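You operate a simulated robot arm through the tools that you are given. There is no shell and no other tool. Be economical: measure what you need, move in short steps, check, and stop when the job is done.

You are at the controls of a simulated two-armed robot. One attempt, no reset.

JOB
Drives off on machine 2, wipe shaft 526, shut it in the case.
Fine: the wooden case; pad back in its place. What is to be rubbed or washed off counts as gone when no trace of it is left.
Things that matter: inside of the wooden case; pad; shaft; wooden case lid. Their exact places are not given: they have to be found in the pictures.

It is judged by the outcome, as a careful person would: the job done as asked, and still so three seconds after it is handed in. It fails if anything else is knocked over, pushed out of place, dropped, spilled or broken.

ROBOT AND FRAMES
Two 7-joint arms with fingered hands on one trunk, on a base that drives. Base frame: it is fixed to the floor where the robot stands at the start and does not move with it; the origin is under the middle of the robot, x ahead of it, y to its left, z up; the surface under the hand at the start is at about z = 710. Lengths are in mm, angles in rad, forces in N, time in s.
The left shoulder is at the start at [81, 173, 1153], the right one opposite. With the tool pointing down near the work surface each hand reaches from about 100 to 760 mm from the robot's upright axis, wherever it stands, measured 20 degrees to its own side. Places, roughly: inside of the wooden case [500, 400, 700]; pad (9x6x4 cm) [300, 300, 700]; wooden case lid [600, 500, 800]. Payload 3.5 kg a hand.
The TCP of each hand is the grasp point between the finger pads, 30 mm short of the fingertips. In the tool frame z runs along the fingers and y along their closing line. Largest opening 104 mm; the body of the gripper starts 35 mm behind the TCP. The gripper is a hand of 3 fingers: y runs from the thumb to the fingers, the wrist lies at [-15, -104, -178] in the tool frame, and closing takes about 1.5 s.
Orientation is that of the tool frame in the base frame, as a unit quaternion [w, x, y, z]. With the fingers straight down and the wrist toward the robot, the tool's x, y and z point along [0, 1, 0], [1, 0, 0] and [0, 0, -1] of the base frame.

CONTROLS
- The arms move only by the tool jog_arm. It takes "left_steps", "right_steps" or both (then of equal length, played together; a hand with none holds still); each is a list of rows, each an object (a shift or turn left out is 0, a gripper value left out holds the last) with "offset": the shift along the base's x, y, z in units of 20 mm (1.0 is 20 mm), a list of three; "rotation": the turn, a rotation vector about the base's x, y, z in units of 6 degrees (1.0 is 6 degrees), a list of three. In form: [{"offset": [dx, dy, dz], "rotation": [wx, wy, wz]}, ...]. A call has 1 to 8 rows; each row shifts and turns the commanded pose from where the row before left it. "left_jaw" and "right_jaw" are, for a hand that has rows, the finger opening in mm, from 0 to 104, set as the call begins (left out, the last holds). A call with a number of a shift or a turn outside -1 to 1 is refused whole. A row lasts 0.2 s, in which the tool goes at most 50 mm and 0.15 rad; a call with a longer step from one row to the next is refused whole, and so is a gripper value outside its range. A pose out of reach is approached as far as the arm can. The call stops where the force on the tool passes 40 N (or 10 N more than at its start, if that is more) or the arm is blocked; 0.2 s more then pass. Each finger travels about 72 mm/s and halts on what it meets, pressing with about 24 N; the grip force reading is that of the motor and also rises with nothing between the fingers. The clock runs only during rows and for 0.2 s after the last one: add rows that do not move to give the fingers time. The reply holds the time, the measured pose of the TCP, the force on the tool along the base axes, the opening and the grip force, in the units named above and with some noise, with the torque about the TCP (base axes, N m) and any sound that the robot's microphone picked up.
- Cameras (640 x 400 px; columns grow to the right, rows downward): "scene" is now at [160.6, 47.2, 1323.5]; the picture's right is [0.56, -0.83, 0.00], its down [-0.50, -0.34, -0.79] and it looks along [0.66, 0.45, -0.61] (base axes); focal length 243 px, centre (320, 200). "left" rides on the left gripper at [-64, -94, -117] in its tool frame; the picture's right is [-0.72, -0.33, 0.61], its down [0.64, -0.65, 0.40] and it looks along [0.27, 0.68, 0.68] (tool axes); focal length 238 px, centre (320, 200). "right" rides on the right gripper at [64, -94, -117] in its tool frame; the picture's right is [-0.72, 0.33, -0.61], its down [-0.64, -0.65, 0.40] and it looks along [-0.27, 0.68, 0.68] (tool axes); focal length 238 px, centre (320, 200).
- grab_frame(camera): a new picture of that camera. It takes no simulated time.
- move_column(by): slides the trunk up (or, below 0, down) by that many mm; the arms and the scene camera ride with it, the base frame stays. It gives what a move gives, with no picture.
- steer(legs): drives the robot by 1 to 6 legs, each [ahead, left, turn to the left] in mm, mm and rad, along the robot's own axes; the way and the turn of a leg run together, so that a leg with both is an arc; at most 1500 mm and 3.142 rad a leg. The arms and the cameras ride along, it lands a little off, and it stops where it bumps. It gives what a move gives.
- set_fingers(index, middle, thumb_bend, thumb_turn, hand): sets how far each is bent, from 0 (flat) to 1 (curled in); at 0.3 the hand is open as for a grip, at 0.7 the pads meet at the TCP. One left out holds its place. A second passes; each finger stops where it meets its share of the squeeze, and holds until it gets a number again. A gripper value or a shape takes the hand back. It gives what a move gives, with no picture; readings hold the bend of each and the force on the fingers (four entries, about 0 where the hand has none), thumb and palm. thumb_turn goes from beside the hand (0) to across from the fingers (1), as for a grip.
- preshape(shape, hand): the hand has 3 fingers and takes this shape, open, in about a second: jaw (thumb against the fingers, like two jaws); tri (thumb and two fingers); tip (a fingertip pinch); poke (one finger out to press); point (the index stretched); flat (the hand flat); cup (the hand cupped); fist (a fist). The gripper value then closes the fingers along that shape, each until it touches; the sizes above hold for jaw. It gives what a move gives, with no picture.
- head_to(pan, tilt): turns the head with the scene camera to pan (to the left, within 1.501 rad either way) and tilt (down, from -0.506 to 1.204), counted from straight ahead of the robot. It gives what a move gives.
- measure_at(camera, pixels): there is no depth. For up to 12 entries [column, row, z] of the newest picture of that camera ("zoom" is the newest enlarged one), the place [x, y] in the base frame at which the ray of that pixel passes the height z, good to about 2 mm. It takes no simulated time.
- close_up(camera, box): a new picture of the part [left, top, right, bottom] of that camera's present view, enlarged. It takes no simulated time.
- close_job(): hands the job in; it is judged then, once.

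Keep the steps short. Do not move on a guess: measure, check each grasp and each placing, and mend mistakes. In all there are 80 turns and 78 pictures (those below and enlarged ones count). Leave the grippers open and the arms clear of the work at the hand-in unless told otherwise, and finish with a single line.

The tools are called after "Emit:" by a JSON object that holds its "op" and its "data". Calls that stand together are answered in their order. jog_arm: Moves the arms, as the interface text tells. Its arguments: {"type":"object","properties":{"left_steps":{"type":"array","items":{"type":"object","properties":{"offset":{"type":"array","items":{"type":"number"}},"rotation":{"type":"array","items":{"type":"number"}}}}},"left_jaw":{"type":"number"},"right_steps":{"type":"array","items":{"type":"object","properties":{"offset":{"type":"array","items":{"type":"number"}},"rotation":{"type":"array","items":{"type":"number"}}}}},"right_jaw":{"type":"number"}},"required":[]} The other tools are called the same way: move_column (by) slides the trunk up or down; preshape (shape, hand) gives the hand a shape; set_fingers (index, middle, thumb_bend, thumb_turn, hand) moves the fingers one by one; steer (legs) drives the base; head_to (pan, tilt) turns the head that bears the scene camera; grab_frame (camera) takes a picture; measure_at (camera, pixels) gives the place at which the rays of pixels pass given heights; close_up (camera, box) takes an enlarged picture of a part of a camera's view; close_job () hands the job in.

At the start:

```text
time_s: 0.0
left_position: [390.2, 412.5, 1088.3]
left_tool_rot: [0.0, 0.707, 0.707, 0.0]
left_wrist_force: [0.2, 0.0, -0.2]
left_ft_torque: [-0.02, 0.04, 0.03]
left_width: 103.8
left_gripper_force: 0.1
left_shape: jaw
left_bend: [0.3, 0.3, 0.3, 0.98]
left_finger forces: [0.0, 0.0, 0.0, 0.1, 0.0, 0.1]
right_position: [534.0, 58.3, 1186.1]
right_tool_rot: [0.0, 0.707, 0.707, 0.0]
right_wrist_force: [-0.2, -0.3, 1.0]
right_ft_torque: [-0.03, -0.01, 0.0]
right_width: 103.9
right_gripper_force: 0.1
right_shape: jaw
right_bend: [0.3, 0.3, 0.3, 0.98]
right_finger forces: [0.1, 0.0, 0.1, 0.0, 0.0, 0.0]
trunk travel left (down, up): [-250.0, 504.0]
robot x, y, heading: [-3.3, 1.0, -0.002]
head pan, tilt: [0.597, 0.654]
```

scene: 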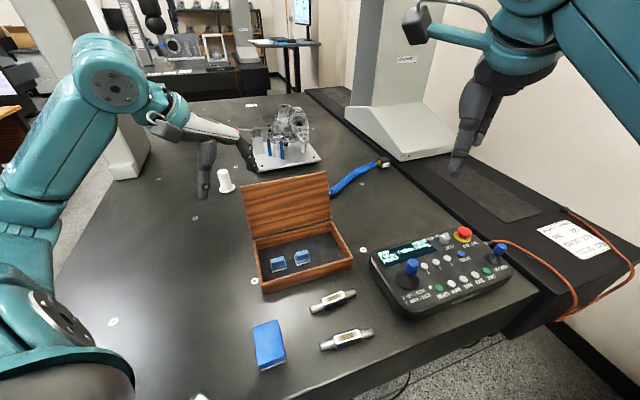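
right: 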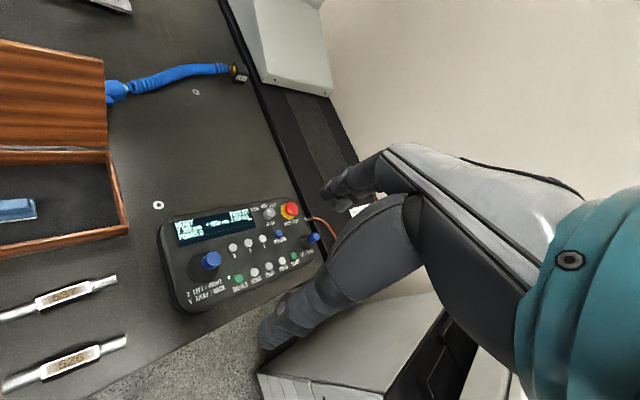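
left: 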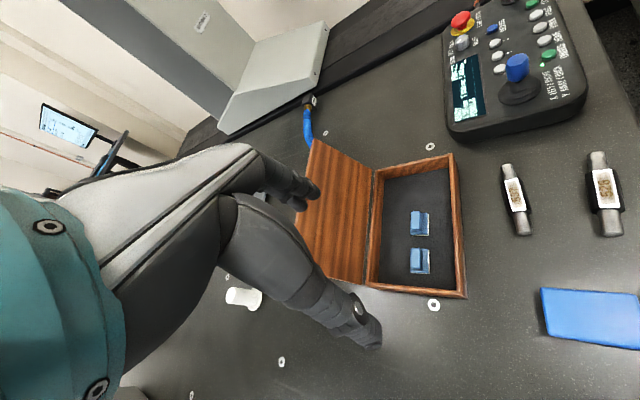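

I see a control box at about (440,270), two shafts at (333,300) and (347,338), the blue pad at (269,345) and the open wooden case. I'll enlarge the panel, the shafts and the case.

Emit:
{"op": "close_up", "data": {"camera": "scene", "box": [360, 210, 540, 322]}}

Emit:
{"op": "close_up", "data": {"camera": "scene", "box": [230, 270, 390, 370]}}

Emit:
{"op": "close_up", "data": {"camera": "left", "box": [430, 130, 640, 261]}}

Emit:
{"op": "close_up", "data": {"camera": "right", "box": [150, 190, 340, 309]}}

```text
3.56 times, centred on (450, 266) of scene
```

zoom: 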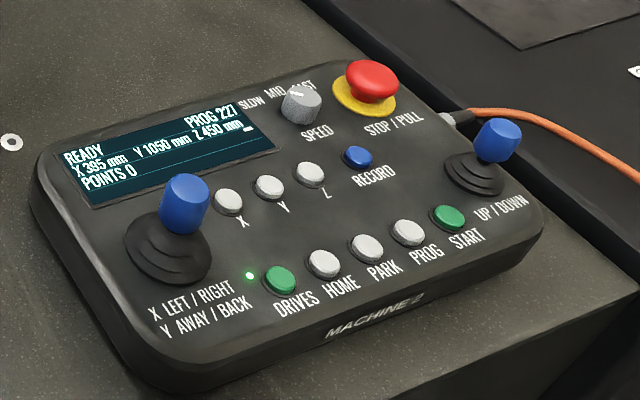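

```text
4.00 times, centred on (310, 320) of scene
```

zoom: 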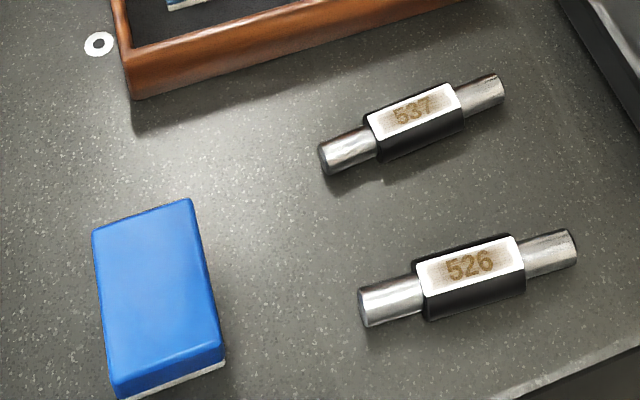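

```text
3.05 times, centred on (535, 196) of left
```

zoom: 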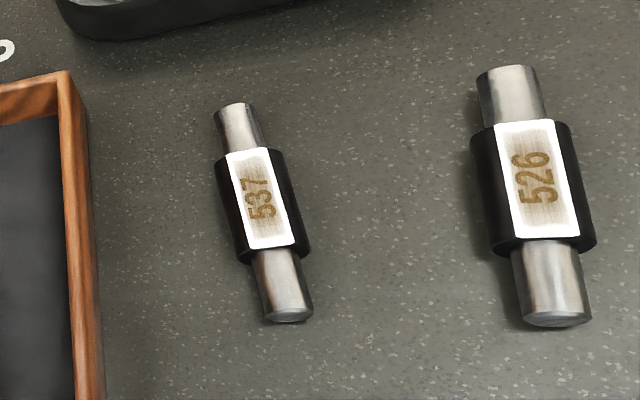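

```text
3.36 times, centred on (245, 250) of right
```

zoom: 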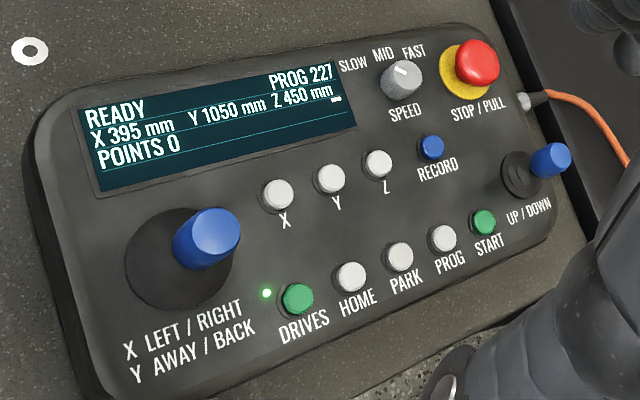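

The DRIVES button is green with its lamp lit, and the box says MACHINE 2. Next I'll measure the button, shafts, pad and case from two cameras to get heights.

Emit:
{"op": "measure_at", "data": {"camera": "scene", "pixels": [[438.8, 288.5, 740], [438.8, 288.5, 770], [322.8, 309.2, 710], [343.5, 299.5, 710], [427.5, 288.5, 750]]}}

Emit:
{"op": "measure_at", "data": {"camera": "zoom", "pixels": [[298, 298, 740], [298, 298, 770], [266, 293, 750]]}}

Emit:
{"op": "measure_at", "data": {"camera": "left", "pixels": [[597, 155, 720], [613, 233, 720], [506, 168, 720], [524, 232, 720], [452, 155, 760], [466, 297, 760], [541, 291, 710], [552, 335, 710], [379, 168, 760], [369, 286, 760]]}}

Emit:
{"op": "measure_at", "data": {"camera": "scene", "pixels": [[325, 345, 720], [371, 332, 720], [313, 309, 720], [354, 293, 720], [354, 261, 760], [263, 285, 760], [252, 326, 740], [260, 370, 710], [287, 360, 740], [277, 320, 740], [261, 292, 710]]}}

```text
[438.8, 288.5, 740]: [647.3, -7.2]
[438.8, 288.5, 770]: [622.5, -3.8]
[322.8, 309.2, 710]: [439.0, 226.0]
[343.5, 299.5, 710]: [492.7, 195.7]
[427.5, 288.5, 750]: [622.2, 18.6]
```

```text
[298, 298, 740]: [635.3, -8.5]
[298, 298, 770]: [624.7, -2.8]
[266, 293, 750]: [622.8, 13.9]
```

```text
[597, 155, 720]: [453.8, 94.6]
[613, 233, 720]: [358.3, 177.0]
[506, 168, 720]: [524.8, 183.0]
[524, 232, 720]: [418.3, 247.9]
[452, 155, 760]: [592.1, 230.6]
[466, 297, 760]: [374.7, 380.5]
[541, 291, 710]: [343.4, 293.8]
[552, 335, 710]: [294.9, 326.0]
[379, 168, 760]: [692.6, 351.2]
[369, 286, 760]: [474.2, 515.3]
```

```text
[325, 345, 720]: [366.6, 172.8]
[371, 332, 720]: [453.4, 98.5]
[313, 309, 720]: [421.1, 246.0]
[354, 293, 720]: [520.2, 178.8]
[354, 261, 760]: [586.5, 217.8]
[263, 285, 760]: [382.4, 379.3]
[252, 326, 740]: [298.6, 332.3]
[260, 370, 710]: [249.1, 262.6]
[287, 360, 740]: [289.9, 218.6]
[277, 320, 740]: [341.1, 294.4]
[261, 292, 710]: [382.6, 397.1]
```

The two rays put the DRIVES cap at about (626, -4, 765). I'll shape the right hand to poke, then look at where the fingertip lies.

Emit:
{"op": "preshape", "data": {"shape": "poke", "hand": "right"}}

Emit:
{"op": "grab_frame", "data": {"camera": "right"}}

Emit:
{"op": "grab_frame", "data": {"camera": "scene"}}

```text
time_s: 0.9
left_position: [389.4, 411.7, 1088.1]
left_tool_rot: [0.0, 0.707, 0.707, 0.0]
left_wrist_force: [0.3, -0.3, 0.0]
left_ft_torque: [-0.03, -0.02, 0.01]
left_width: 103.6
left_gripper_force: 0.1
left_shape: jaw
left_bend: [0.3, 0.3, 0.3, 0.98]
left_finger forces: [0.1, 0.0, 0.0, 0.0, 0.1, 0.0]
right_position: [534.0, 57.7, 1186.5]
right_tool_rot: [0.0, 0.707, 0.707, 0.0]
right_wrist_force: [-0.1, -0.5, 0.5]
right_ft_torque: [0.05, 0.0, 0.01]
right_width: 0.2
right_gripper_force: 0.0
right_shape: poke
right_bend: [0.7, 0.7, 1.0, 1.0]
right_finger forces: [0.1, 0.0, 0.0, 0.0, 0.0, 0.1]
trunk travel left (down, up): [-250.0, 504.0]
robot x, y, heading: [1.0, -2.3, -0.0]
head pan, tilt: [0.597, 0.654]
```

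```text
70 pictures are left
```

right: 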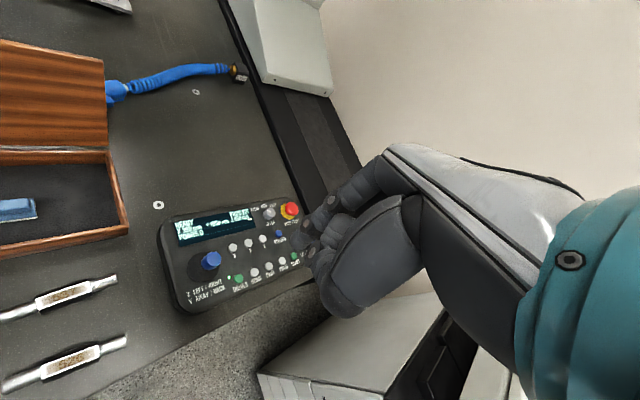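

```text
69 pictures are left
```

scene: 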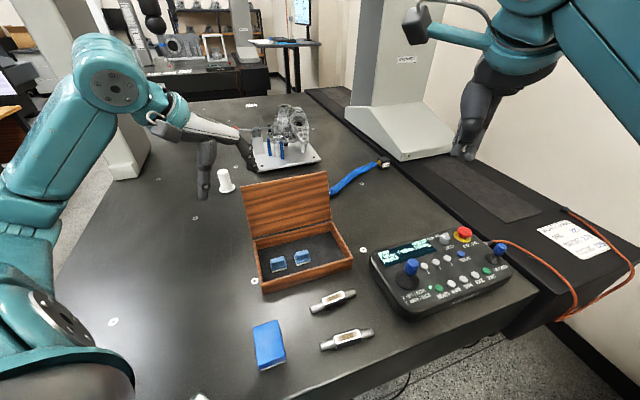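

Both fingertips stick out together. I'll curl the middle finger and thumb to leave the index alone, measure the joystick, and look closer.

Emit:
{"op": "set_fingers", "data": {"hand": "right", "index": 0.5, "middle": 1.0, "thumb_bend": 1.0}}

Emit:
{"op": "close_up", "data": {"camera": "right", "box": [150, 120, 470, 320]}}

Emit:
{"op": "measure_at", "data": {"camera": "scene", "pixels": [[411.5, 262, 800], [411.5, 262, 830], [451, 284, 765], [463, 279.5, 765], [372, 258, 750], [411, 318, 750], [408, 280, 755]]}}

Emit:
{"op": "measure_at", "data": {"camera": "right", "pixels": [[212, 258, 800], [212, 258, 830], [160, 222, 750], [185, 312, 750]]}}

```text
time_s: 1.9
left_position: [390.1, 411.8, 1087.4]
left_tool_rot: [0.0, 0.707, 0.707, 0.0]
left_wrist_force: [-0.9, 0.4, 0.0]
left_ft_torque: [-0.03, 0.03, -0.01]
left_width: 103.9
left_gripper_force: 0.0
left_shape: jaw
left_bend: [0.3, 0.3, 0.3, 0.98]
left_finger forces: [0.1, 0.0, 0.0, 0.0, 0.0, 0.1]
right_position: [533.3, 57.4, 1186.0]
right_tool_rot: [0.0, 0.707, 0.707, 0.0]
right_wrist_force: [-0.4, -1.4, -0.7]
right_ft_torque: [-0.01, 0.03, -0.02]
right_width: 24.1
right_gripper_force: 0.0
right_shape: fingers
right_bend: [0.37, 1.0, 1.0, 1.0]
right_finger forces: [0.0, 0.0, 0.0, 0.0, 0.0, 0.1]
trunk travel left (down, up): [-250.0, 504.0]
robot x, y, heading: [4.6, -0.3, 0.006]
head pan, tilt: [0.597, 0.654]
```

```text
2.00 times, centred on (310, 220) of right
```

zoom: 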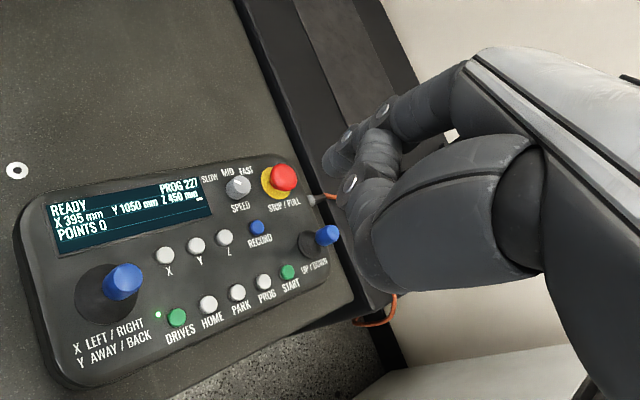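

```text
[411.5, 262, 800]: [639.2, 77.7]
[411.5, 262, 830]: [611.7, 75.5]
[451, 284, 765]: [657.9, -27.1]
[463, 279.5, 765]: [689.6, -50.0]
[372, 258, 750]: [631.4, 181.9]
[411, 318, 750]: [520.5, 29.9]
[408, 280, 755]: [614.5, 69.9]
```

```text
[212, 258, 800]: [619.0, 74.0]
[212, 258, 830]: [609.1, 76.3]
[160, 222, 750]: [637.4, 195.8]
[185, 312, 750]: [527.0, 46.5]
```

Emit:
{"op": "close_up", "data": {"camera": "scene", "box": [400, 60, 560, 160]}}

Emit:
{"op": "set_fingers", "data": {"hand": "right", "index": 0.3}}

Emit:
{"op": "close_up", "data": {"camera": "scene", "box": [400, 60, 560, 160]}}

Emit:
{"op": "close_up", "data": {"camera": "right", "box": [230, 120, 430, 245]}}

```text
4.00 times, centred on (480, 110) of scene
```

zoom: 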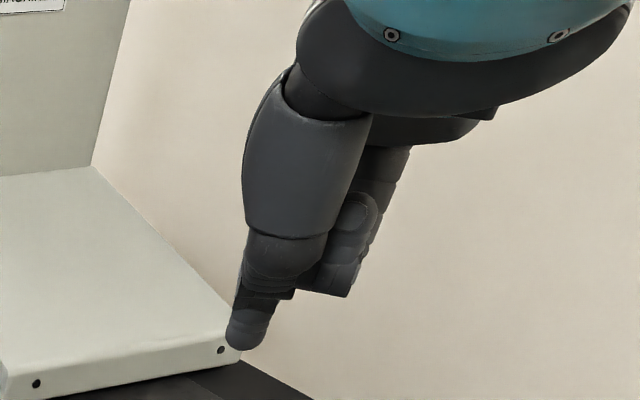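

```text
time_s: 2.9
left_position: [388.1, 413.0, 1088.2]
left_tool_rot: [0.0, 0.707, 0.707, 0.0]
left_wrist_force: [-0.7, 0.6, 0.2]
left_ft_torque: [0.05, -0.02, 0.04]
left_width: 103.3
left_gripper_force: 0.0
left_shape: jaw
left_bend: [0.3, 0.3, 0.3, 0.98]
left_finger forces: [0.0, 0.0, 0.0, 0.1, 0.0, 0.0]
right_position: [534.5, 57.2, 1187.3]
right_tool_rot: [0.0, 0.707, 0.708, 0.0]
right_wrist_force: [0.8, 0.1, 0.3]
right_ft_torque: [0.0, -0.02, -0.01]
right_width: 27.8
right_gripper_force: 0.1
right_shape: fingers
right_bend: [0.29, 1.0, 0.99, 1.0]
right_finger forces: [0.0, 0.0, 0.1, 0.0, 0.0, 0.0]
trunk travel left (down, up): [-250.0, 504.0]
robot x, y, heading: [0.3, -1.4, 0.0]
head pan, tilt: [0.597, 0.654]
```

```text
4.00 times, centred on (480, 110) of scene
```

zoom: 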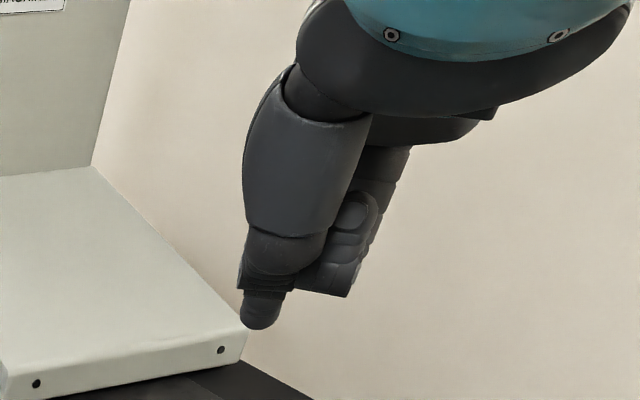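

```text
3.20 times, centred on (330, 182) of right
```

zoom: 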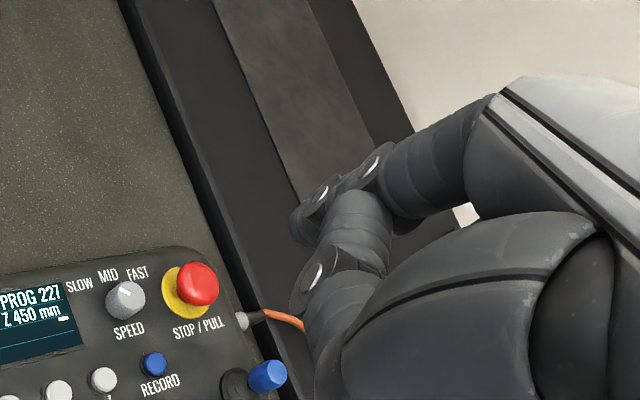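

At 0.3 the index tilts too far out. I'll bend it to 0.55 and locate its tip with both cameras.

Emit:
{"op": "set_fingers", "data": {"hand": "right", "index": 0.55}}

Emit:
{"op": "close_up", "data": {"camera": "scene", "box": [400, 80, 560, 180]}}

Emit:
{"op": "close_up", "data": {"camera": "right", "box": [230, 140, 430, 265]}}

```text
time_s: 3.9
left_position: [389.8, 411.9, 1087.0]
left_tool_rot: [0.0, 0.707, 0.707, 0.0]
left_wrist_force: [0.7, 0.3, 0.5]
left_ft_torque: [-0.04, -0.01, -0.01]
left_width: 103.8
left_gripper_force: 0.1
left_shape: jaw
left_bend: [0.3, 0.3, 0.3, 0.98]
left_finger forces: [0.1, 0.0, 0.0, 0.1, 0.0, 0.1]
right_position: [534.0, 57.0, 1185.1]
right_tool_rot: [0.0, 0.707, 0.707, 0.0]
right_wrist_force: [-0.5, 0.3, 0.1]
right_ft_torque: [0.04, -0.01, 0.03]
right_width: 22.7
right_gripper_force: 0.1
right_shape: fingers
right_bend: [0.36, 1.0, 0.98, 1.0]
right_finger forces: [0.1, 0.0, 0.0, 0.1, 0.1, 0.0]
trunk travel left (down, up): [-250.0, 504.0]
robot x, y, heading: [-2.4, -0.7, -0.001]
head pan, tilt: [0.597, 0.654]
```

```text
4.00 times, centred on (480, 130) of scene
```

zoom: 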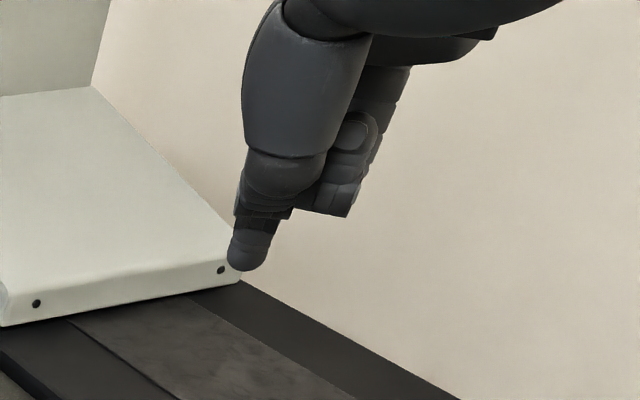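

```text
3.20 times, centred on (330, 202) of right
```

zoom: 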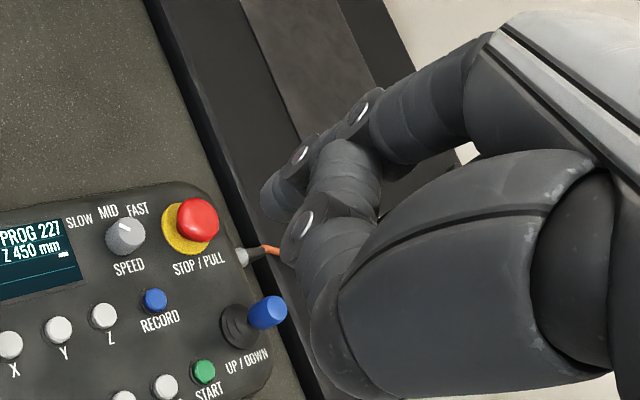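

Emit:
{"op": "measure_at", "data": {"camera": "scene", "pixels": [[461.3, 144, 1120], [461.3, 144, 1150], [461.3, 144, 1180]]}}

Emit:
{"op": "measure_at", "data": {"camera": "zoom", "pixels": [[272, 200, 1120], [272, 200, 1150], [272, 200, 1180]]}}

```text
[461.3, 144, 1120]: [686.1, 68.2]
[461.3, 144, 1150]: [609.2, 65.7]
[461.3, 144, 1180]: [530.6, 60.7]
```

```text
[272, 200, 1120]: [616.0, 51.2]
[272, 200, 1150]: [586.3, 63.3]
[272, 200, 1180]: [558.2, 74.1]
```

The index tip is at about TCP + (38, 9, -23). I'll bring it above the DRIVES button.

Emit:
{"op": "jog_arm", "data": {"right_steps": [{"offset": [0.675, -0.88, -1]}, {"offset": [0.675, -0.88, -1]}, {"offset": [0.675, -0.88, -1]}, {"offset": [0.675, -0.88, -1]}, {"offset": [0, 0, -1]}, {"offset": [0, 0, -1]}, {"offset": [0, 0, -1]}, {"offset": [0, 0, -1]}]}}

Emit:
{"op": "jog_arm", "data": {"right_steps": [{"offset": [0, 0, -1]}, {"offset": [0, 0, -1]}, {"offset": [0, 0, -1]}, {"offset": [0, 0, -1]}, {"offset": [0, 0, -1]}, {"offset": [0, 0, -1]}, {"offset": [0, 0, -1]}, {"offset": [0, 0, 0]}]}}

Emit:
{"op": "grab_frame", "data": {"camera": "right"}}

Emit:
{"op": "close_up", "data": {"camera": "scene", "box": [360, 190, 520, 290]}}

```text
time_s: 5.7
left_position: [390.1, 411.2, 1088.0]
left_tool_rot: [0.0, 0.707, 0.707, 0.001]
left_wrist_force: [0.0, -0.1, -0.4]
left_ft_torque: [-0.02, 0.01, -0.01]
left_width: 103.6
left_gripper_force: 0.1
left_shape: jaw
left_bend: [0.3, 0.3, 0.3, 0.98]
left_finger forces: [0.0, 0.0, 0.1, 0.0, 0.0, 0.0]
right_position: [589.3, -13.0, 1025.0]
right_tool_rot: [-0.001, 0.707, 0.707, -0.001]
right_wrist_force: [-0.6, 0.1, 1.2]
right_ft_torque: [-0.03, -0.01, -0.02]
right_width: 22.7
right_gripper_force: 0.0
right_shape: fingers
right_bend: [0.36, 1.0, 0.98, 1.0]
right_finger forces: [0.1, 0.0, 0.0, 0.1, 0.0, 0.0]
trunk travel left (down, up): [-250.0, 504.0]
robot x, y, heading: [1.8, 0.0, 0.001]
head pan, tilt: [0.597, 0.654]
```

```text
time_s: 7.5
left_position: [390.1, 410.9, 1088.1]
left_tool_rot: [0.0, 0.707, 0.707, 0.0]
left_wrist_force: [0.6, -0.1, 0.2]
left_ft_torque: [-0.01, 0.02, 0.0]
left_width: 103.7
left_gripper_force: 0.1
left_shape: jaw
left_bend: [0.3, 0.3, 0.3, 0.98]
left_finger forces: [0.0, 0.1, 0.1, 0.0, 0.0, 0.1]
right_position: [587.2, -13.7, 886.0]
right_tool_rot: [0.0, 0.708, 0.707, 0.0]
right_wrist_force: [-1.0, 0.0, 0.7]
right_ft_torque: [-0.01, -0.02, -0.02]
right_width: 22.5
right_gripper_force: 0.0
right_shape: fingers
right_bend: [0.36, 1.0, 0.98, 1.0]
right_finger forces: [0.0, 0.1, 0.1, 0.0, 0.0, 0.1]
trunk travel left (down, up): [-250.0, 504.0]
robot x, y, heading: [-0.0, 1.1, -0.001]
head pan, tilt: [0.597, 0.654]
```

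```text
62 pictures are left
```

right: 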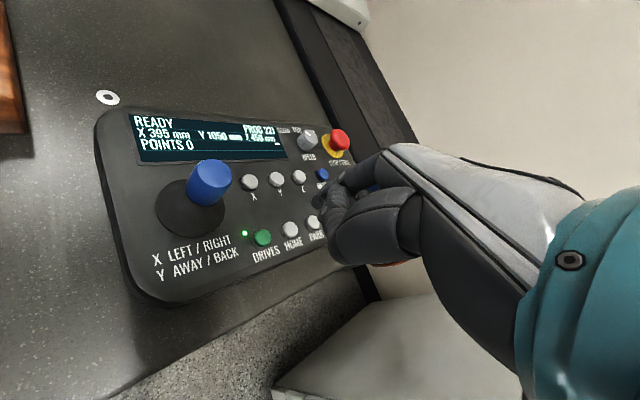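

```text
4.00 times, centred on (440, 240) of scene
```

zoom: 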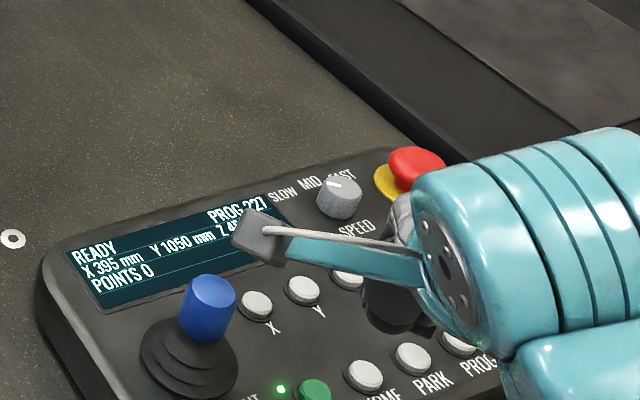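

Emit:
{"op": "measure_at", "data": {"camera": "right", "pixels": [[263, 236, 765], [263, 236, 760], [291, 228, 765], [209, 170, 850], [319, 195, 864]]}}

Emit:
{"op": "close_up", "data": {"camera": "right", "box": [200, 140, 440, 290]}}

```text
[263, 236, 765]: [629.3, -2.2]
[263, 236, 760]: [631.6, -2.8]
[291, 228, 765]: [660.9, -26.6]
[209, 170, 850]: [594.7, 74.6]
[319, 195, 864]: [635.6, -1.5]
```

```text
2.67 times, centred on (320, 215) of right
```

zoom: 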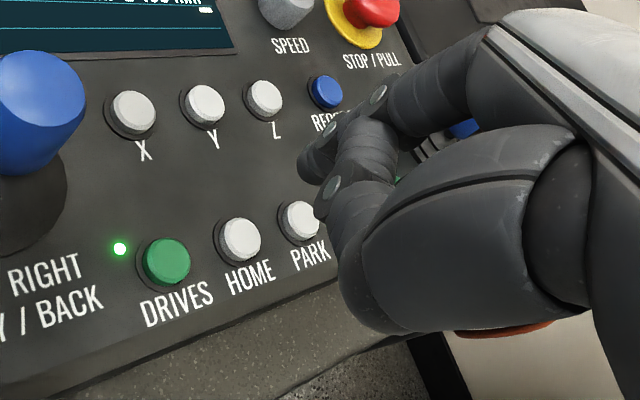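

The button lies at (628, -3) and the tip is over it. I'll go down 78 mm and look.

Emit:
{"op": "jog_arm", "data": {"right_steps": [{"offset": [0.1, 0.05, -1]}, {"offset": [0, 0, -1]}, {"offset": [0, 0, -1]}, {"offset": [0, 0, -0.9]}, {"offset": [0, 0, 0]}]}}

Emit:
{"op": "close_up", "data": {"camera": "right", "box": [200, 140, 440, 290]}}

```text
time_s: 8.7
left_position: [389.3, 412.8, 1086.9]
left_tool_rot: [0.001, 0.707, 0.707, 0.0]
left_wrist_force: [0.5, -0.4, 0.0]
left_ft_torque: [0.03, -0.06, 0.02]
left_width: 103.8
left_gripper_force: 0.0
left_shape: jaw
left_bend: [0.3, 0.3, 0.3, 0.98]
left_finger forces: [0.0, 0.0, 0.0, 0.0, 0.1, 0.0]
right_position: [590.4, -11.1, 809.1]
right_tool_rot: [-0.001, 0.707, 0.707, -0.001]
right_wrist_force: [-0.4, 0.5, 1.3]
right_ft_torque: [0.0, 0.01, 0.02]
right_width: 22.6
right_gripper_force: 0.0
right_shape: fingers
right_bend: [0.36, 1.0, 0.98, 1.0]
right_finger forces: [0.1, 0.0, 0.1, 0.0, 0.0, 0.1]
trunk travel left (down, up): [-250.0, 504.0]
robot x, y, heading: [1.9, -0.3, -0.002]
head pan, tilt: [0.597, 0.654]
```

```text
2.67 times, centred on (320, 215) of right
```

zoom: 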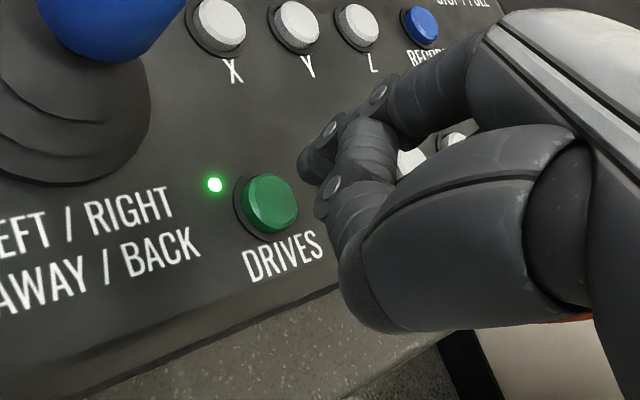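

The cap converges on the index tip at (305,170). I'll press down in small steps.

Emit:
{"op": "jog_arm", "data": {"right_steps": [{"offset": [0, 0, -0.4]}, {"offset": [0, 0, -0.4]}, {"offset": [0, 0, -0.2]}, {"offset": [0, 0, 0]}]}}

Emit:
{"op": "close_up", "data": {"camera": "right", "box": [200, 140, 440, 290]}}

```text
time_s: 9.7
left_position: [388.7, 412.7, 1088.3]
left_tool_rot: [0.001, 0.707, 0.707, 0.001]
left_wrist_force: [0.7, -1.2, -0.2]
left_ft_torque: [-0.03, 0.0, -0.02]
left_width: 103.8
left_gripper_force: 0.3
left_shape: jaw
left_bend: [0.3, 0.3, 0.3, 0.98]
left_finger forces: [0.0, 0.0, 0.0, 0.0, 0.0, 0.1]
right_position: [589.4, -10.8, 792.1]
right_tool_rot: [0.003, 0.707, 0.707, 0.002]
right_wrist_force: [-0.7, 0.0, 16.8]
right_ft_torque: [0.13, -0.76, -0.05]
right_width: 22.6
right_gripper_force: 7.9
right_shape: fingers
right_bend: [0.36, 1.0, 0.98, 1.0]
right_finger forces: [16.3, 0.1, 0.0, 0.1, 0.0, 0.1]
trunk travel left (down, up): [-250.0, 504.0]
robot x, y, heading: [-0.3, -1.2, 0.001]
head pan, tilt: [0.597, 0.654]
heard: click
```

```text
2.67 times, centred on (320, 215) of right
```

zoom: 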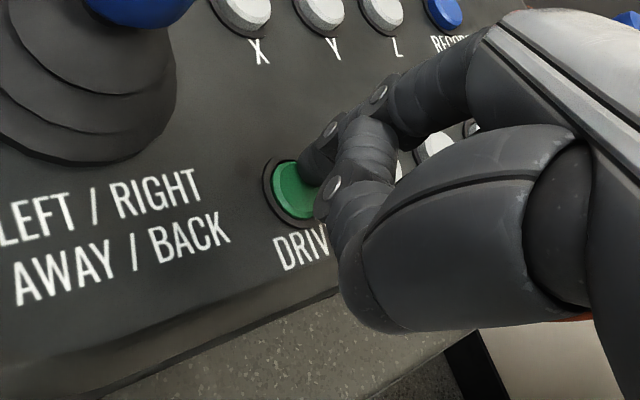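

The button clicked and the lamp is dark. I'll lift the hand back up, restore the jaw shape and read the display.

Emit:
{"op": "jog_arm", "data": {"right_steps": [{"offset": [0, 0, 1]}, {"offset": [0, 0, 1]}, {"offset": [0, 0, 1]}, {"offset": [0, 0, 1]}, {"offset": [0, 0, 1]}, {"offset": [0, 0, 1]}, {"offset": [0, 0, 1]}, {"offset": [0, 0, 1]}]}}

Emit:
{"op": "preshape", "data": {"shape": "jaw", "hand": "right"}}

Emit:
{"op": "grab_frame", "data": {"camera": "right"}}

Emit:
{"op": "grab_frame", "data": {"camera": "scene"}}

```text
time_s: 11.5
left_position: [389.9, 412.5, 1087.7]
left_tool_rot: [0.0, 0.707, 0.707, 0.0]
left_wrist_force: [0.2, -0.3, 0.7]
left_ft_torque: [0.0, -0.03, -0.01]
left_width: 103.3
left_gripper_force: 0.1
left_shape: jaw
left_bend: [0.3, 0.3, 0.3, 0.98]
left_finger forces: [0.1, 0.1, 0.0, 0.0, 0.0, 0.1]
right_position: [589.9, -12.6, 948.1]
right_tool_rot: [0.001, 0.707, 0.707, 0.0]
right_wrist_force: [0.0, -0.1, -0.5]
right_ft_torque: [0.0, 0.03, 0.02]
right_width: 22.7
right_gripper_force: 0.0
right_shape: fingers
right_bend: [0.36, 1.0, 0.98, 1.0]
right_finger forces: [0.0, 0.0, 0.0, 0.1, 0.1, 0.0]
trunk travel left (down, up): [-250.0, 504.0]
robot x, y, heading: [1.7, 1.1, -0.003]
head pan, tilt: [0.597, 0.654]
```

```text
time_s: 12.4
left_position: [389.9, 412.4, 1088.1]
left_tool_rot: [0.0, 0.707, 0.707, 0.0]
left_wrist_force: [-0.8, -0.3, 0.0]
left_ft_torque: [-0.03, 0.01, 0.0]
left_width: 103.4
left_gripper_force: 0.2
left_shape: jaw
left_bend: [0.3, 0.3, 0.3, 0.98]
left_finger forces: [0.0, 0.0, 0.0, 0.0, 0.0, 0.0]
right_position: [591.8, -13.1, 947.7]
right_tool_rot: [0.0, 0.707, 0.707, 0.0]
right_wrist_force: [-0.4, -0.1, -0.2]
right_ft_torque: [0.04, 0.02, 0.02]
right_width: 103.5
right_gripper_force: 0.1
right_shape: jaw
right_bend: [0.3, 0.3, 0.3, 0.98]
right_finger forces: [0.0, 0.0, 0.0, 0.0, 0.0, 0.0]
trunk travel left (down, up): [-250.0, 504.0]
robot x, y, heading: [-1.2, 2.7, -0.005]
head pan, tilt: [0.597, 0.654]
```

```text
57 pictures are left
```

right: 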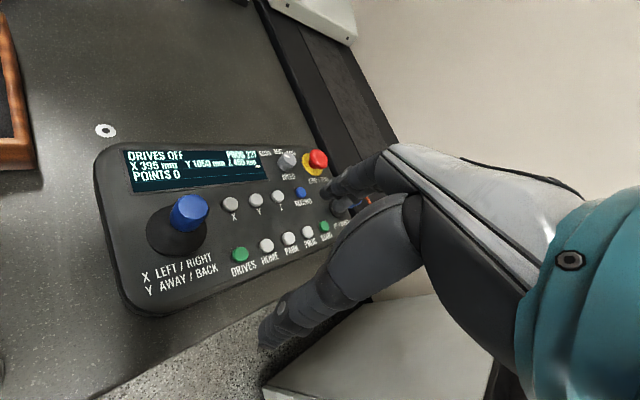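

```text
56 pictures are left
```

scene: 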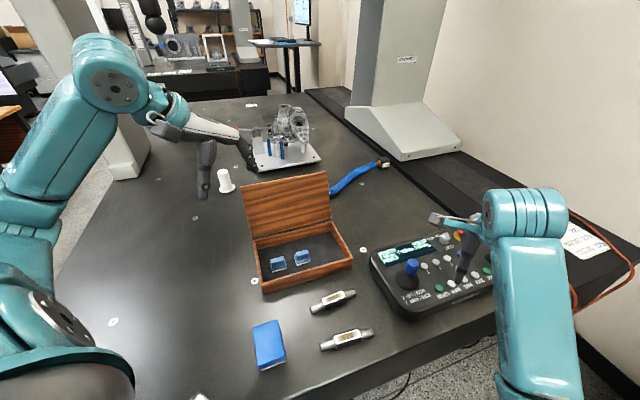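

The display now reads DRIVES OFF and the lamp is dark. Next I'll bring the left hand over the pad, centre about (294, 275), turned -41° so the fingers straddle its 60 mm width.

Emit:
{"op": "jog_arm", "data": {"left_steps": [{"offset": [-0.6, -0.86, -0.9], "rotation": [0, 0, -0.86]}, {"offset": [-0.6, -0.86, -0.9], "rotation": [0, 0, -0.86]}, {"offset": [-0.6, -0.86, -0.9], "rotation": [0, 0, -0.86]}, {"offset": [-0.6, -0.86, -0.9], "rotation": [0, 0, -0.86]}, {"offset": [-0.6, -0.86, -0.9], "rotation": [0, 0, -0.86]}, {"offset": [-0.6, -0.86, -0.9], "rotation": [0, 0, -0.86]}, {"offset": [-0.6, -0.86, -0.9], "rotation": [0, 0, -0.86]}, {"offset": [-0.6, -0.86, -0.9], "rotation": [0, 0, -0.86]}]}}

Emit:
{"op": "grab_frame", "data": {"camera": "left"}}

Emit:
{"op": "close_up", "data": {"camera": "scene", "box": [230, 230, 390, 330]}}

```text
time_s: 14.2
left_position: [330.2, 308.1, 944.3]
left_tool_rot: [-0.001, 0.911, 0.412, 0.0]
left_wrist_force: [0.1, -0.4, -0.2]
left_ft_torque: [-0.01, 0.03, -0.01]
left_width: 103.6
left_gripper_force: 0.0
left_shape: jaw
left_bend: [0.3, 0.3, 0.3, 0.98]
left_finger forces: [0.1, 0.1, 0.0, 0.1, 0.0, 0.0]
left hand out of reach, approached as far as the arm can: row 5, 6, 7, 8
right_position: [590.6, -12.9, 948.5]
right_tool_rot: [0.0, 0.707, 0.707, 0.0]
right_wrist_force: [0.1, -0.3, -0.3]
right_ft_torque: [0.01, 0.0, 0.01]
right_width: 103.5
right_gripper_force: 0.0
right_shape: jaw
right_bend: [0.3, 0.3, 0.3, 0.98]
right_finger forces: [0.0, 0.0, 0.0, 0.0, 0.0, 0.0]
trunk travel left (down, up): [-250.0, 504.0]
robot x, y, heading: [0.8, 3.2, -0.004]
head pan, tilt: [0.597, 0.654]
```

```text
55 pictures are left
```

left: 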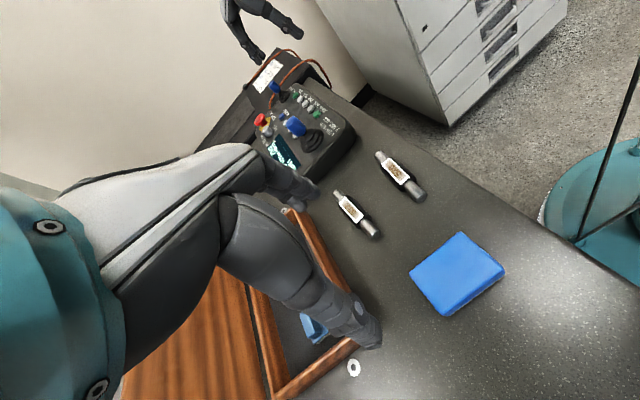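

```text
4.00 times, centred on (310, 280) of scene
```

zoom: 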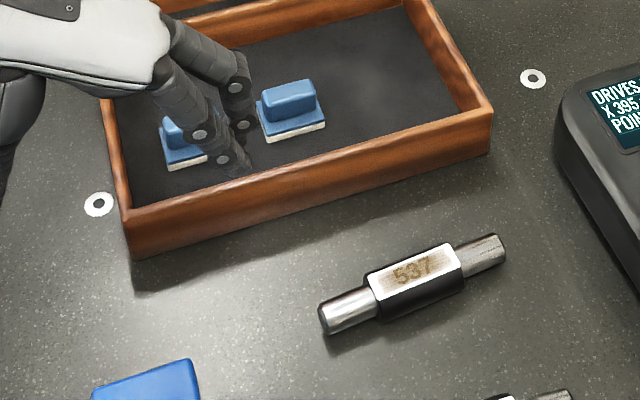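

That pose is too close to the body for the arm. Everything is clear of the table, so I'll back the base up by 150 mm, then carry on.

Emit:
{"op": "steer", "data": {"legs": [[-150, 0, 0]]}}

Emit:
{"op": "grab_frame", "data": {"camera": "left"}}

```text
time_s: 15.6
left_position: [178.9, 308.6, 944.7]
left_tool_rot: [0.0, 0.911, 0.412, 0.0]
left_wrist_force: [-0.1, -0.3, 0.2]
left_ft_torque: [-0.01, -0.03, -0.03]
left_width: 103.7
left_gripper_force: 0.0
left_shape: jaw
left_bend: [0.3, 0.3, 0.3, 0.98]
left_finger forces: [0.0, 0.0, 0.0, 0.0, 0.1, 0.0]
right_position: [440.0, -12.7, 948.4]
right_tool_rot: [0.0, 0.707, 0.707, 0.0]
right_wrist_force: [0.0, 0.6, -0.2]
right_ft_torque: [0.01, 0.02, -0.02]
right_width: 103.7
right_gripper_force: 0.1
right_shape: jaw
right_bend: [0.3, 0.3, 0.3, 0.98]
right_finger forces: [0.0, 0.0, 0.1, 0.0, 0.1, 0.0]
trunk travel left (down, up): [-250.0, 504.0]
robot x, y, heading: [-150.8, -1.4, -0.001]
head pan, tilt: [0.597, 0.654]
```

```text
53 pictures are left
```

left: 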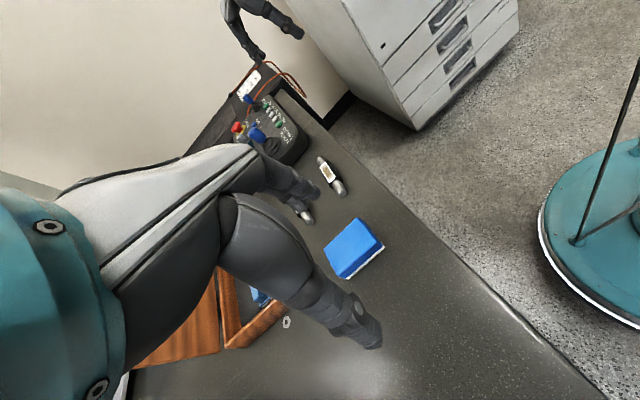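

Now triangulating the pad and shaft from this view and the scene view.

Emit:
{"op": "measure_at", "data": {"camera": "left", "pixels": [[355, 218, 740], [384, 244, 740], [348, 275, 740], [324, 247, 740], [351, 279, 705], [385, 251, 705]]}}

Emit:
{"op": "grab_frame", "data": {"camera": "scene"}}

```text
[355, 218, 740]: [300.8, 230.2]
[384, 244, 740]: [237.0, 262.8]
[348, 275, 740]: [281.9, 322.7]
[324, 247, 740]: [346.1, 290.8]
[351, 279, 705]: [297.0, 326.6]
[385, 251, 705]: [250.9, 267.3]
```

```text
52 pictures are left
```

scene: 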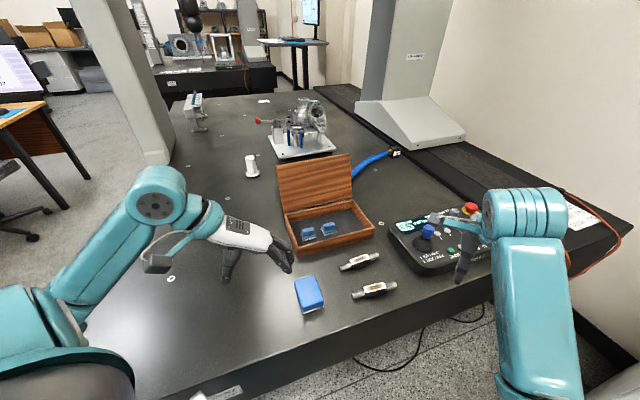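

Both views put the pad centre near (293, 276), top at about 740. I'll move above it.

Emit:
{"op": "jog_arm", "data": {"left_steps": [{"offset": [0.95, -0.27, -0.8]}, {"offset": [0.95, -0.27, -0.8]}, {"offset": [0.95, -0.27, -0.8]}, {"offset": [0.95, -0.27, -0.8]}, {"offset": [0.95, -0.27, -0.8]}, {"offset": [0.95, -0.27, -0.8]}, {"offset": [0, 0, 0]}]}}

Emit:
{"op": "grab_frame", "data": {"camera": "left"}}

Emit:
{"op": "close_up", "data": {"camera": "scene", "box": [230, 220, 390, 320]}}

```text
time_s: 17.2
left_position: [293.4, 275.9, 849.4]
left_tool_rot: [0.001, 0.911, 0.411, -0.001]
left_wrist_force: [-0.1, -0.3, -0.5]
left_ft_torque: [0.01, -0.01, 0.0]
left_width: 103.4
left_gripper_force: 0.1
left_shape: jaw
left_bend: [0.3, 0.3, 0.3, 0.98]
left_finger forces: [0.0, 0.1, 0.0, 0.0, 0.1, 0.0]
right_position: [439.8, -13.3, 948.5]
right_tool_rot: [0.0, 0.708, 0.707, 0.0]
right_wrist_force: [-0.8, 0.2, -0.3]
right_ft_torque: [0.03, 0.05, -0.02]
right_width: 103.3
right_gripper_force: 0.0
right_shape: jaw
right_bend: [0.3, 0.3, 0.3, 0.98]
right_finger forces: [0.1, 0.1, 0.0, 0.0, 0.1, 0.1]
trunk travel left (down, up): [-250.0, 504.0]
robot x, y, heading: [-150.7, 0.2, -0.002]
head pan, tilt: [0.597, 0.654]
```

```text
51 pictures are left
```

left: 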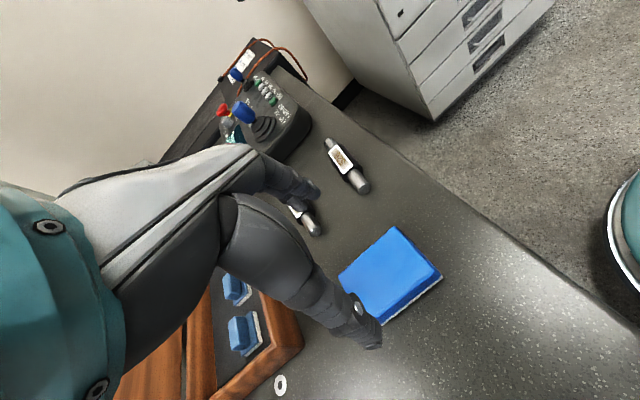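

```text
4.00 times, centred on (310, 270) of scene
```

zoom: 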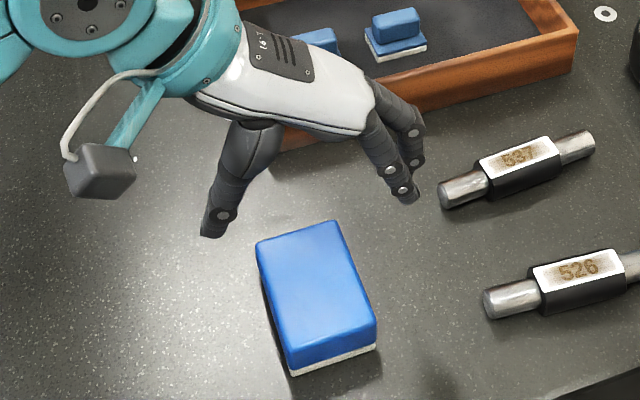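

Emit:
{"op": "measure_at", "data": {"camera": "left", "pixels": [[393, 227, 740], [441, 276, 740], [381, 322, 740], [340, 271, 740], [393, 227, 750], [441, 276, 750], [383, 325, 705], [442, 281, 705]]}}

Emit:
{"op": "measure_at", "data": {"camera": "zoom", "pixels": [[257, 242, 740], [338, 221, 740], [375, 320, 740], [288, 352, 740], [258, 280, 705], [291, 375, 705], [376, 345, 705]]}}

```text
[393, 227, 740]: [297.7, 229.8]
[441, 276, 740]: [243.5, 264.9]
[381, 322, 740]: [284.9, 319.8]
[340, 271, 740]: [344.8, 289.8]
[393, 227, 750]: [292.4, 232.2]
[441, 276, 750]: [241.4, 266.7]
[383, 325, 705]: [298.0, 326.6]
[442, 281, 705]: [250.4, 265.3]
```

```text
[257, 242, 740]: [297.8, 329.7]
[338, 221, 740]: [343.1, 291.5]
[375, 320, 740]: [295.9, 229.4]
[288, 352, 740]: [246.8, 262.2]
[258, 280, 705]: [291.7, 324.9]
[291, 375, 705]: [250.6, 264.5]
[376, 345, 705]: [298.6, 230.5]
```

The pad centre is (294.5, 277), yaw -38°, top 740, table about 700. I'll go down straddling it to TCP z 742.

Emit:
{"op": "jog_arm", "data": {"left_steps": [{"offset": [0.05, 0.05, -1], "rotation": [0, 0, 0.5]}, {"offset": [0, 0, -1]}, {"offset": [0, 0, -1]}, {"offset": [0, 0, -1]}, {"offset": [0, 0, -1]}, {"offset": [0, 0, -0.35]}, {"offset": [0, 0, 0]}]}}

Emit:
{"op": "close_up", "data": {"camera": "scene", "box": [230, 220, 390, 320]}}

```text
time_s: 18.8
left_position: [294.8, 276.9, 742.0]
left_tool_rot: [0.001, 0.9, 0.435, -0.001]
left_wrist_force: [-0.6, 0.3, -0.7]
left_ft_torque: [0.01, 0.02, -0.01]
left_width: 103.6
left_gripper_force: 0.3
left_shape: jaw
left_bend: [0.3, 0.3, 0.3, 0.98]
left_finger forces: [0.0, 0.0, 0.0, 0.0, 0.0, 0.0]
right_position: [439.4, -13.4, 948.0]
right_tool_rot: [0.0, 0.707, 0.707, 0.0]
right_wrist_force: [-0.1, -0.9, 0.6]
right_ft_torque: [0.0, -0.02, 0.0]
right_width: 103.5
right_gripper_force: 0.2
right_shape: jaw
right_bend: [0.3, 0.3, 0.3, 0.98]
right_finger forces: [0.1, 0.1, 0.0, 0.0, 0.1, 0.1]
trunk travel left (down, up): [-250.0, 504.0]
robot x, y, heading: [-153.5, 3.0, 0.003]
head pan, tilt: [0.597, 0.654]
```

```text
4.00 times, centred on (310, 270) of scene
```

zoom: 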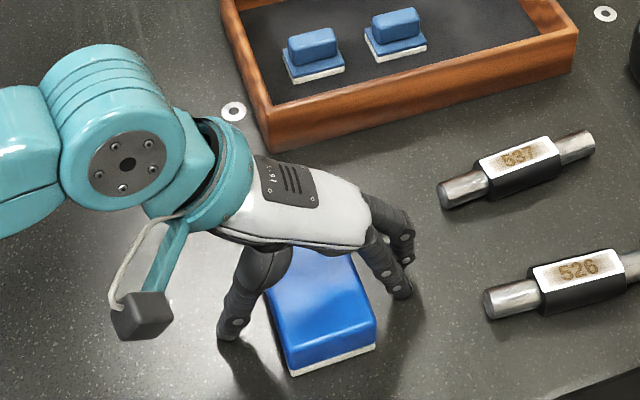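

The fingers straddle the pad. I'll close on it, give the fingers time, and lift 60 mm.

Emit:
{"op": "jog_arm", "data": {"left_steps": [{"offset": [0, 0, 0]}, {"offset": [0, 0, 0]}, {"offset": [0, 0, 0]}, {"offset": [0, 0, 0]}, {"offset": [0, 0, 0]}], "left_jaw": 48}}

Emit:
{"op": "jog_arm", "data": {"left_steps": [{"offset": [0, 0, 0.5]}, {"offset": [0, 0, 0.5]}, {"offset": [0, 0, 1]}, {"offset": [0, 0, 1]}, {"offset": [0, 0, 0]}]}}

Emit:
{"op": "close_up", "data": {"camera": "scene", "box": [230, 200, 390, 300]}}

Emit:
{"op": "grab_frame", "data": {"camera": "left"}}

```text
time_s: 20.0
left_position: [294.2, 277.1, 742.5]
left_tool_rot: [0.0, 0.901, 0.435, -0.001]
left_wrist_force: [0.5, 1.0, -0.1]
left_ft_torque: [0.04, -0.01, 0.0]
left_width: 54.0
left_gripper_force: 24.1
left_shape: jaw
left_bend: [0.74, 0.44, 0.68, 1.0]
left_finger forces: [14.1, 7.6, 0.0, 0.0, 21.9, 0.0]
right_position: [439.1, -13.1, 947.7]
right_tool_rot: [0.0, 0.708, 0.707, 0.0]
right_wrist_force: [0.2, -0.3, -0.5]
right_ft_torque: [0.0, -0.01, -0.03]
right_width: 103.6
right_gripper_force: 0.0
right_shape: jaw
right_bend: [0.3, 0.3, 0.3, 0.98]
right_finger forces: [0.0, 0.0, 0.0, 0.0, 0.0, 0.0]
trunk travel left (down, up): [-250.0, 504.0]
robot x, y, heading: [-148.8, 1.1, 0.003]
head pan, tilt: [0.597, 0.654]
```

```text
time_s: 21.2
left_position: [292.4, 278.5, 802.4]
left_tool_rot: [0.0, 0.9, 0.436, -0.001]
left_wrist_force: [-0.8, 0.3, -0.5]
left_ft_torque: [0.0, -0.01, 0.0]
left_width: 53.8
left_gripper_force: 23.8
left_shape: jaw
left_bend: [0.74, 0.44, 0.68, 1.0]
left_finger forces: [14.0, 7.8, 0.0, 0.0, 21.9, 0.0]
right_position: [440.4, -13.5, 948.3]
right_tool_rot: [0.0, 0.708, 0.706, -0.001]
right_wrist_force: [0.0, 0.2, -0.1]
right_ft_torque: [0.01, 0.0, 0.03]
right_width: 104.0
right_gripper_force: 0.1
right_shape: jaw
right_bend: [0.3, 0.3, 0.3, 0.98]
right_finger forces: [0.1, 0.0, 0.0, 0.0, 0.0, 0.0]
trunk travel left (down, up): [-250.0, 504.0]
robot x, y, heading: [-155.6, 1.5, 0.004]
head pan, tilt: [0.597, 0.654]
```

```text
4.00 times, centred on (310, 250) of scene
```

zoom: 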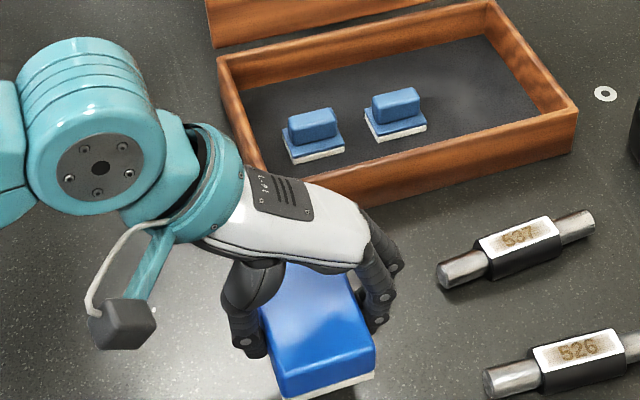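

```text
47 pictures are left
```

left: 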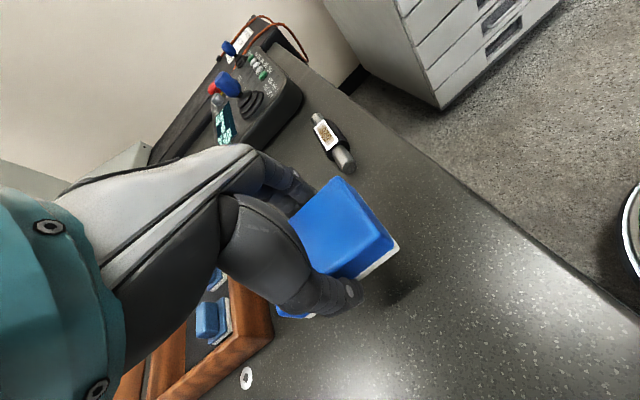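

The pad is held and lifted. Now I'll triangulate the number plate of shaft 526 (its plate is at (327,134) in the left view).

Emit:
{"op": "close_up", "data": {"camera": "left", "box": [260, 80, 420, 180]}}

Emit:
{"op": "close_up", "data": {"camera": "scene", "box": [300, 240, 428, 320]}}

Emit:
{"op": "measure_at", "data": {"camera": "zoom", "pixels": [[262, 225, 735], [408, 186, 735], [262, 225, 720], [408, 186, 720], [335, 240, 730]]}}

```text
4.00 times, centred on (340, 130) of left
```

zoom: 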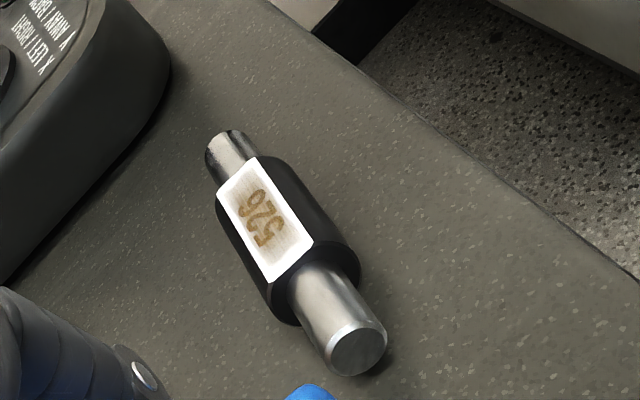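

```text
5.00 times, centred on (364, 280) of scene
```

zoom: 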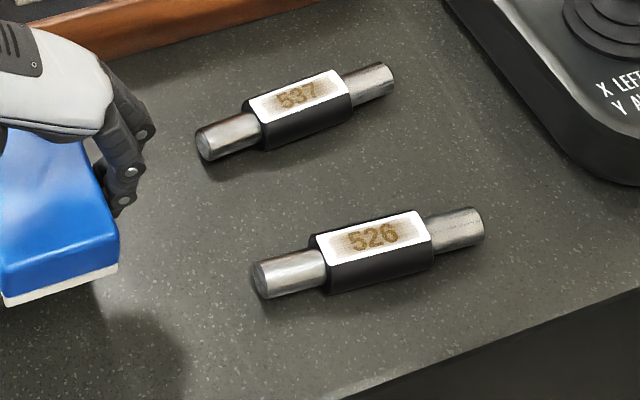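

```text
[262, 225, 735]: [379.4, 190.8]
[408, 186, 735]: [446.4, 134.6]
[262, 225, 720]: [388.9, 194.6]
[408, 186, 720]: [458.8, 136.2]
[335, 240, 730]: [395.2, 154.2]
```

Emit:
{"op": "measure_at", "data": {"camera": "zoom", "pixels": [[371, 238, 730], [371, 238, 740], [371, 238, 720], [309, 236, 732], [416, 210, 732], [433, 238, 732], [328, 268, 732], [262, 281, 713], [472, 228, 713]]}}

Emit:
{"op": "measure_at", "data": {"camera": "left", "pixels": [[326.2, 134.7, 730], [326.2, 134.7, 740], [326.2, 134.7, 720], [314, 128.8, 732], [325.5, 119.5, 732], [338.5, 140, 732], [327, 150.5, 732]]}}

```text
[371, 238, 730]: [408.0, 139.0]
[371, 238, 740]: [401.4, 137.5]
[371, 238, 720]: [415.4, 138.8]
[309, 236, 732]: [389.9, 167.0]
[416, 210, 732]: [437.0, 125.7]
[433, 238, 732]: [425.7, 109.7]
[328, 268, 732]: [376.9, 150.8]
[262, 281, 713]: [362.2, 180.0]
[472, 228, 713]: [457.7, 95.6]
```

```text
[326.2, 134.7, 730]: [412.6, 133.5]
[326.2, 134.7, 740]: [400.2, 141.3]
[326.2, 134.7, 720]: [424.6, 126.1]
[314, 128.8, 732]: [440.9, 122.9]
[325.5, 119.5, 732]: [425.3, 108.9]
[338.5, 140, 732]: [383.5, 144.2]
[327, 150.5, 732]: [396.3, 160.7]
```

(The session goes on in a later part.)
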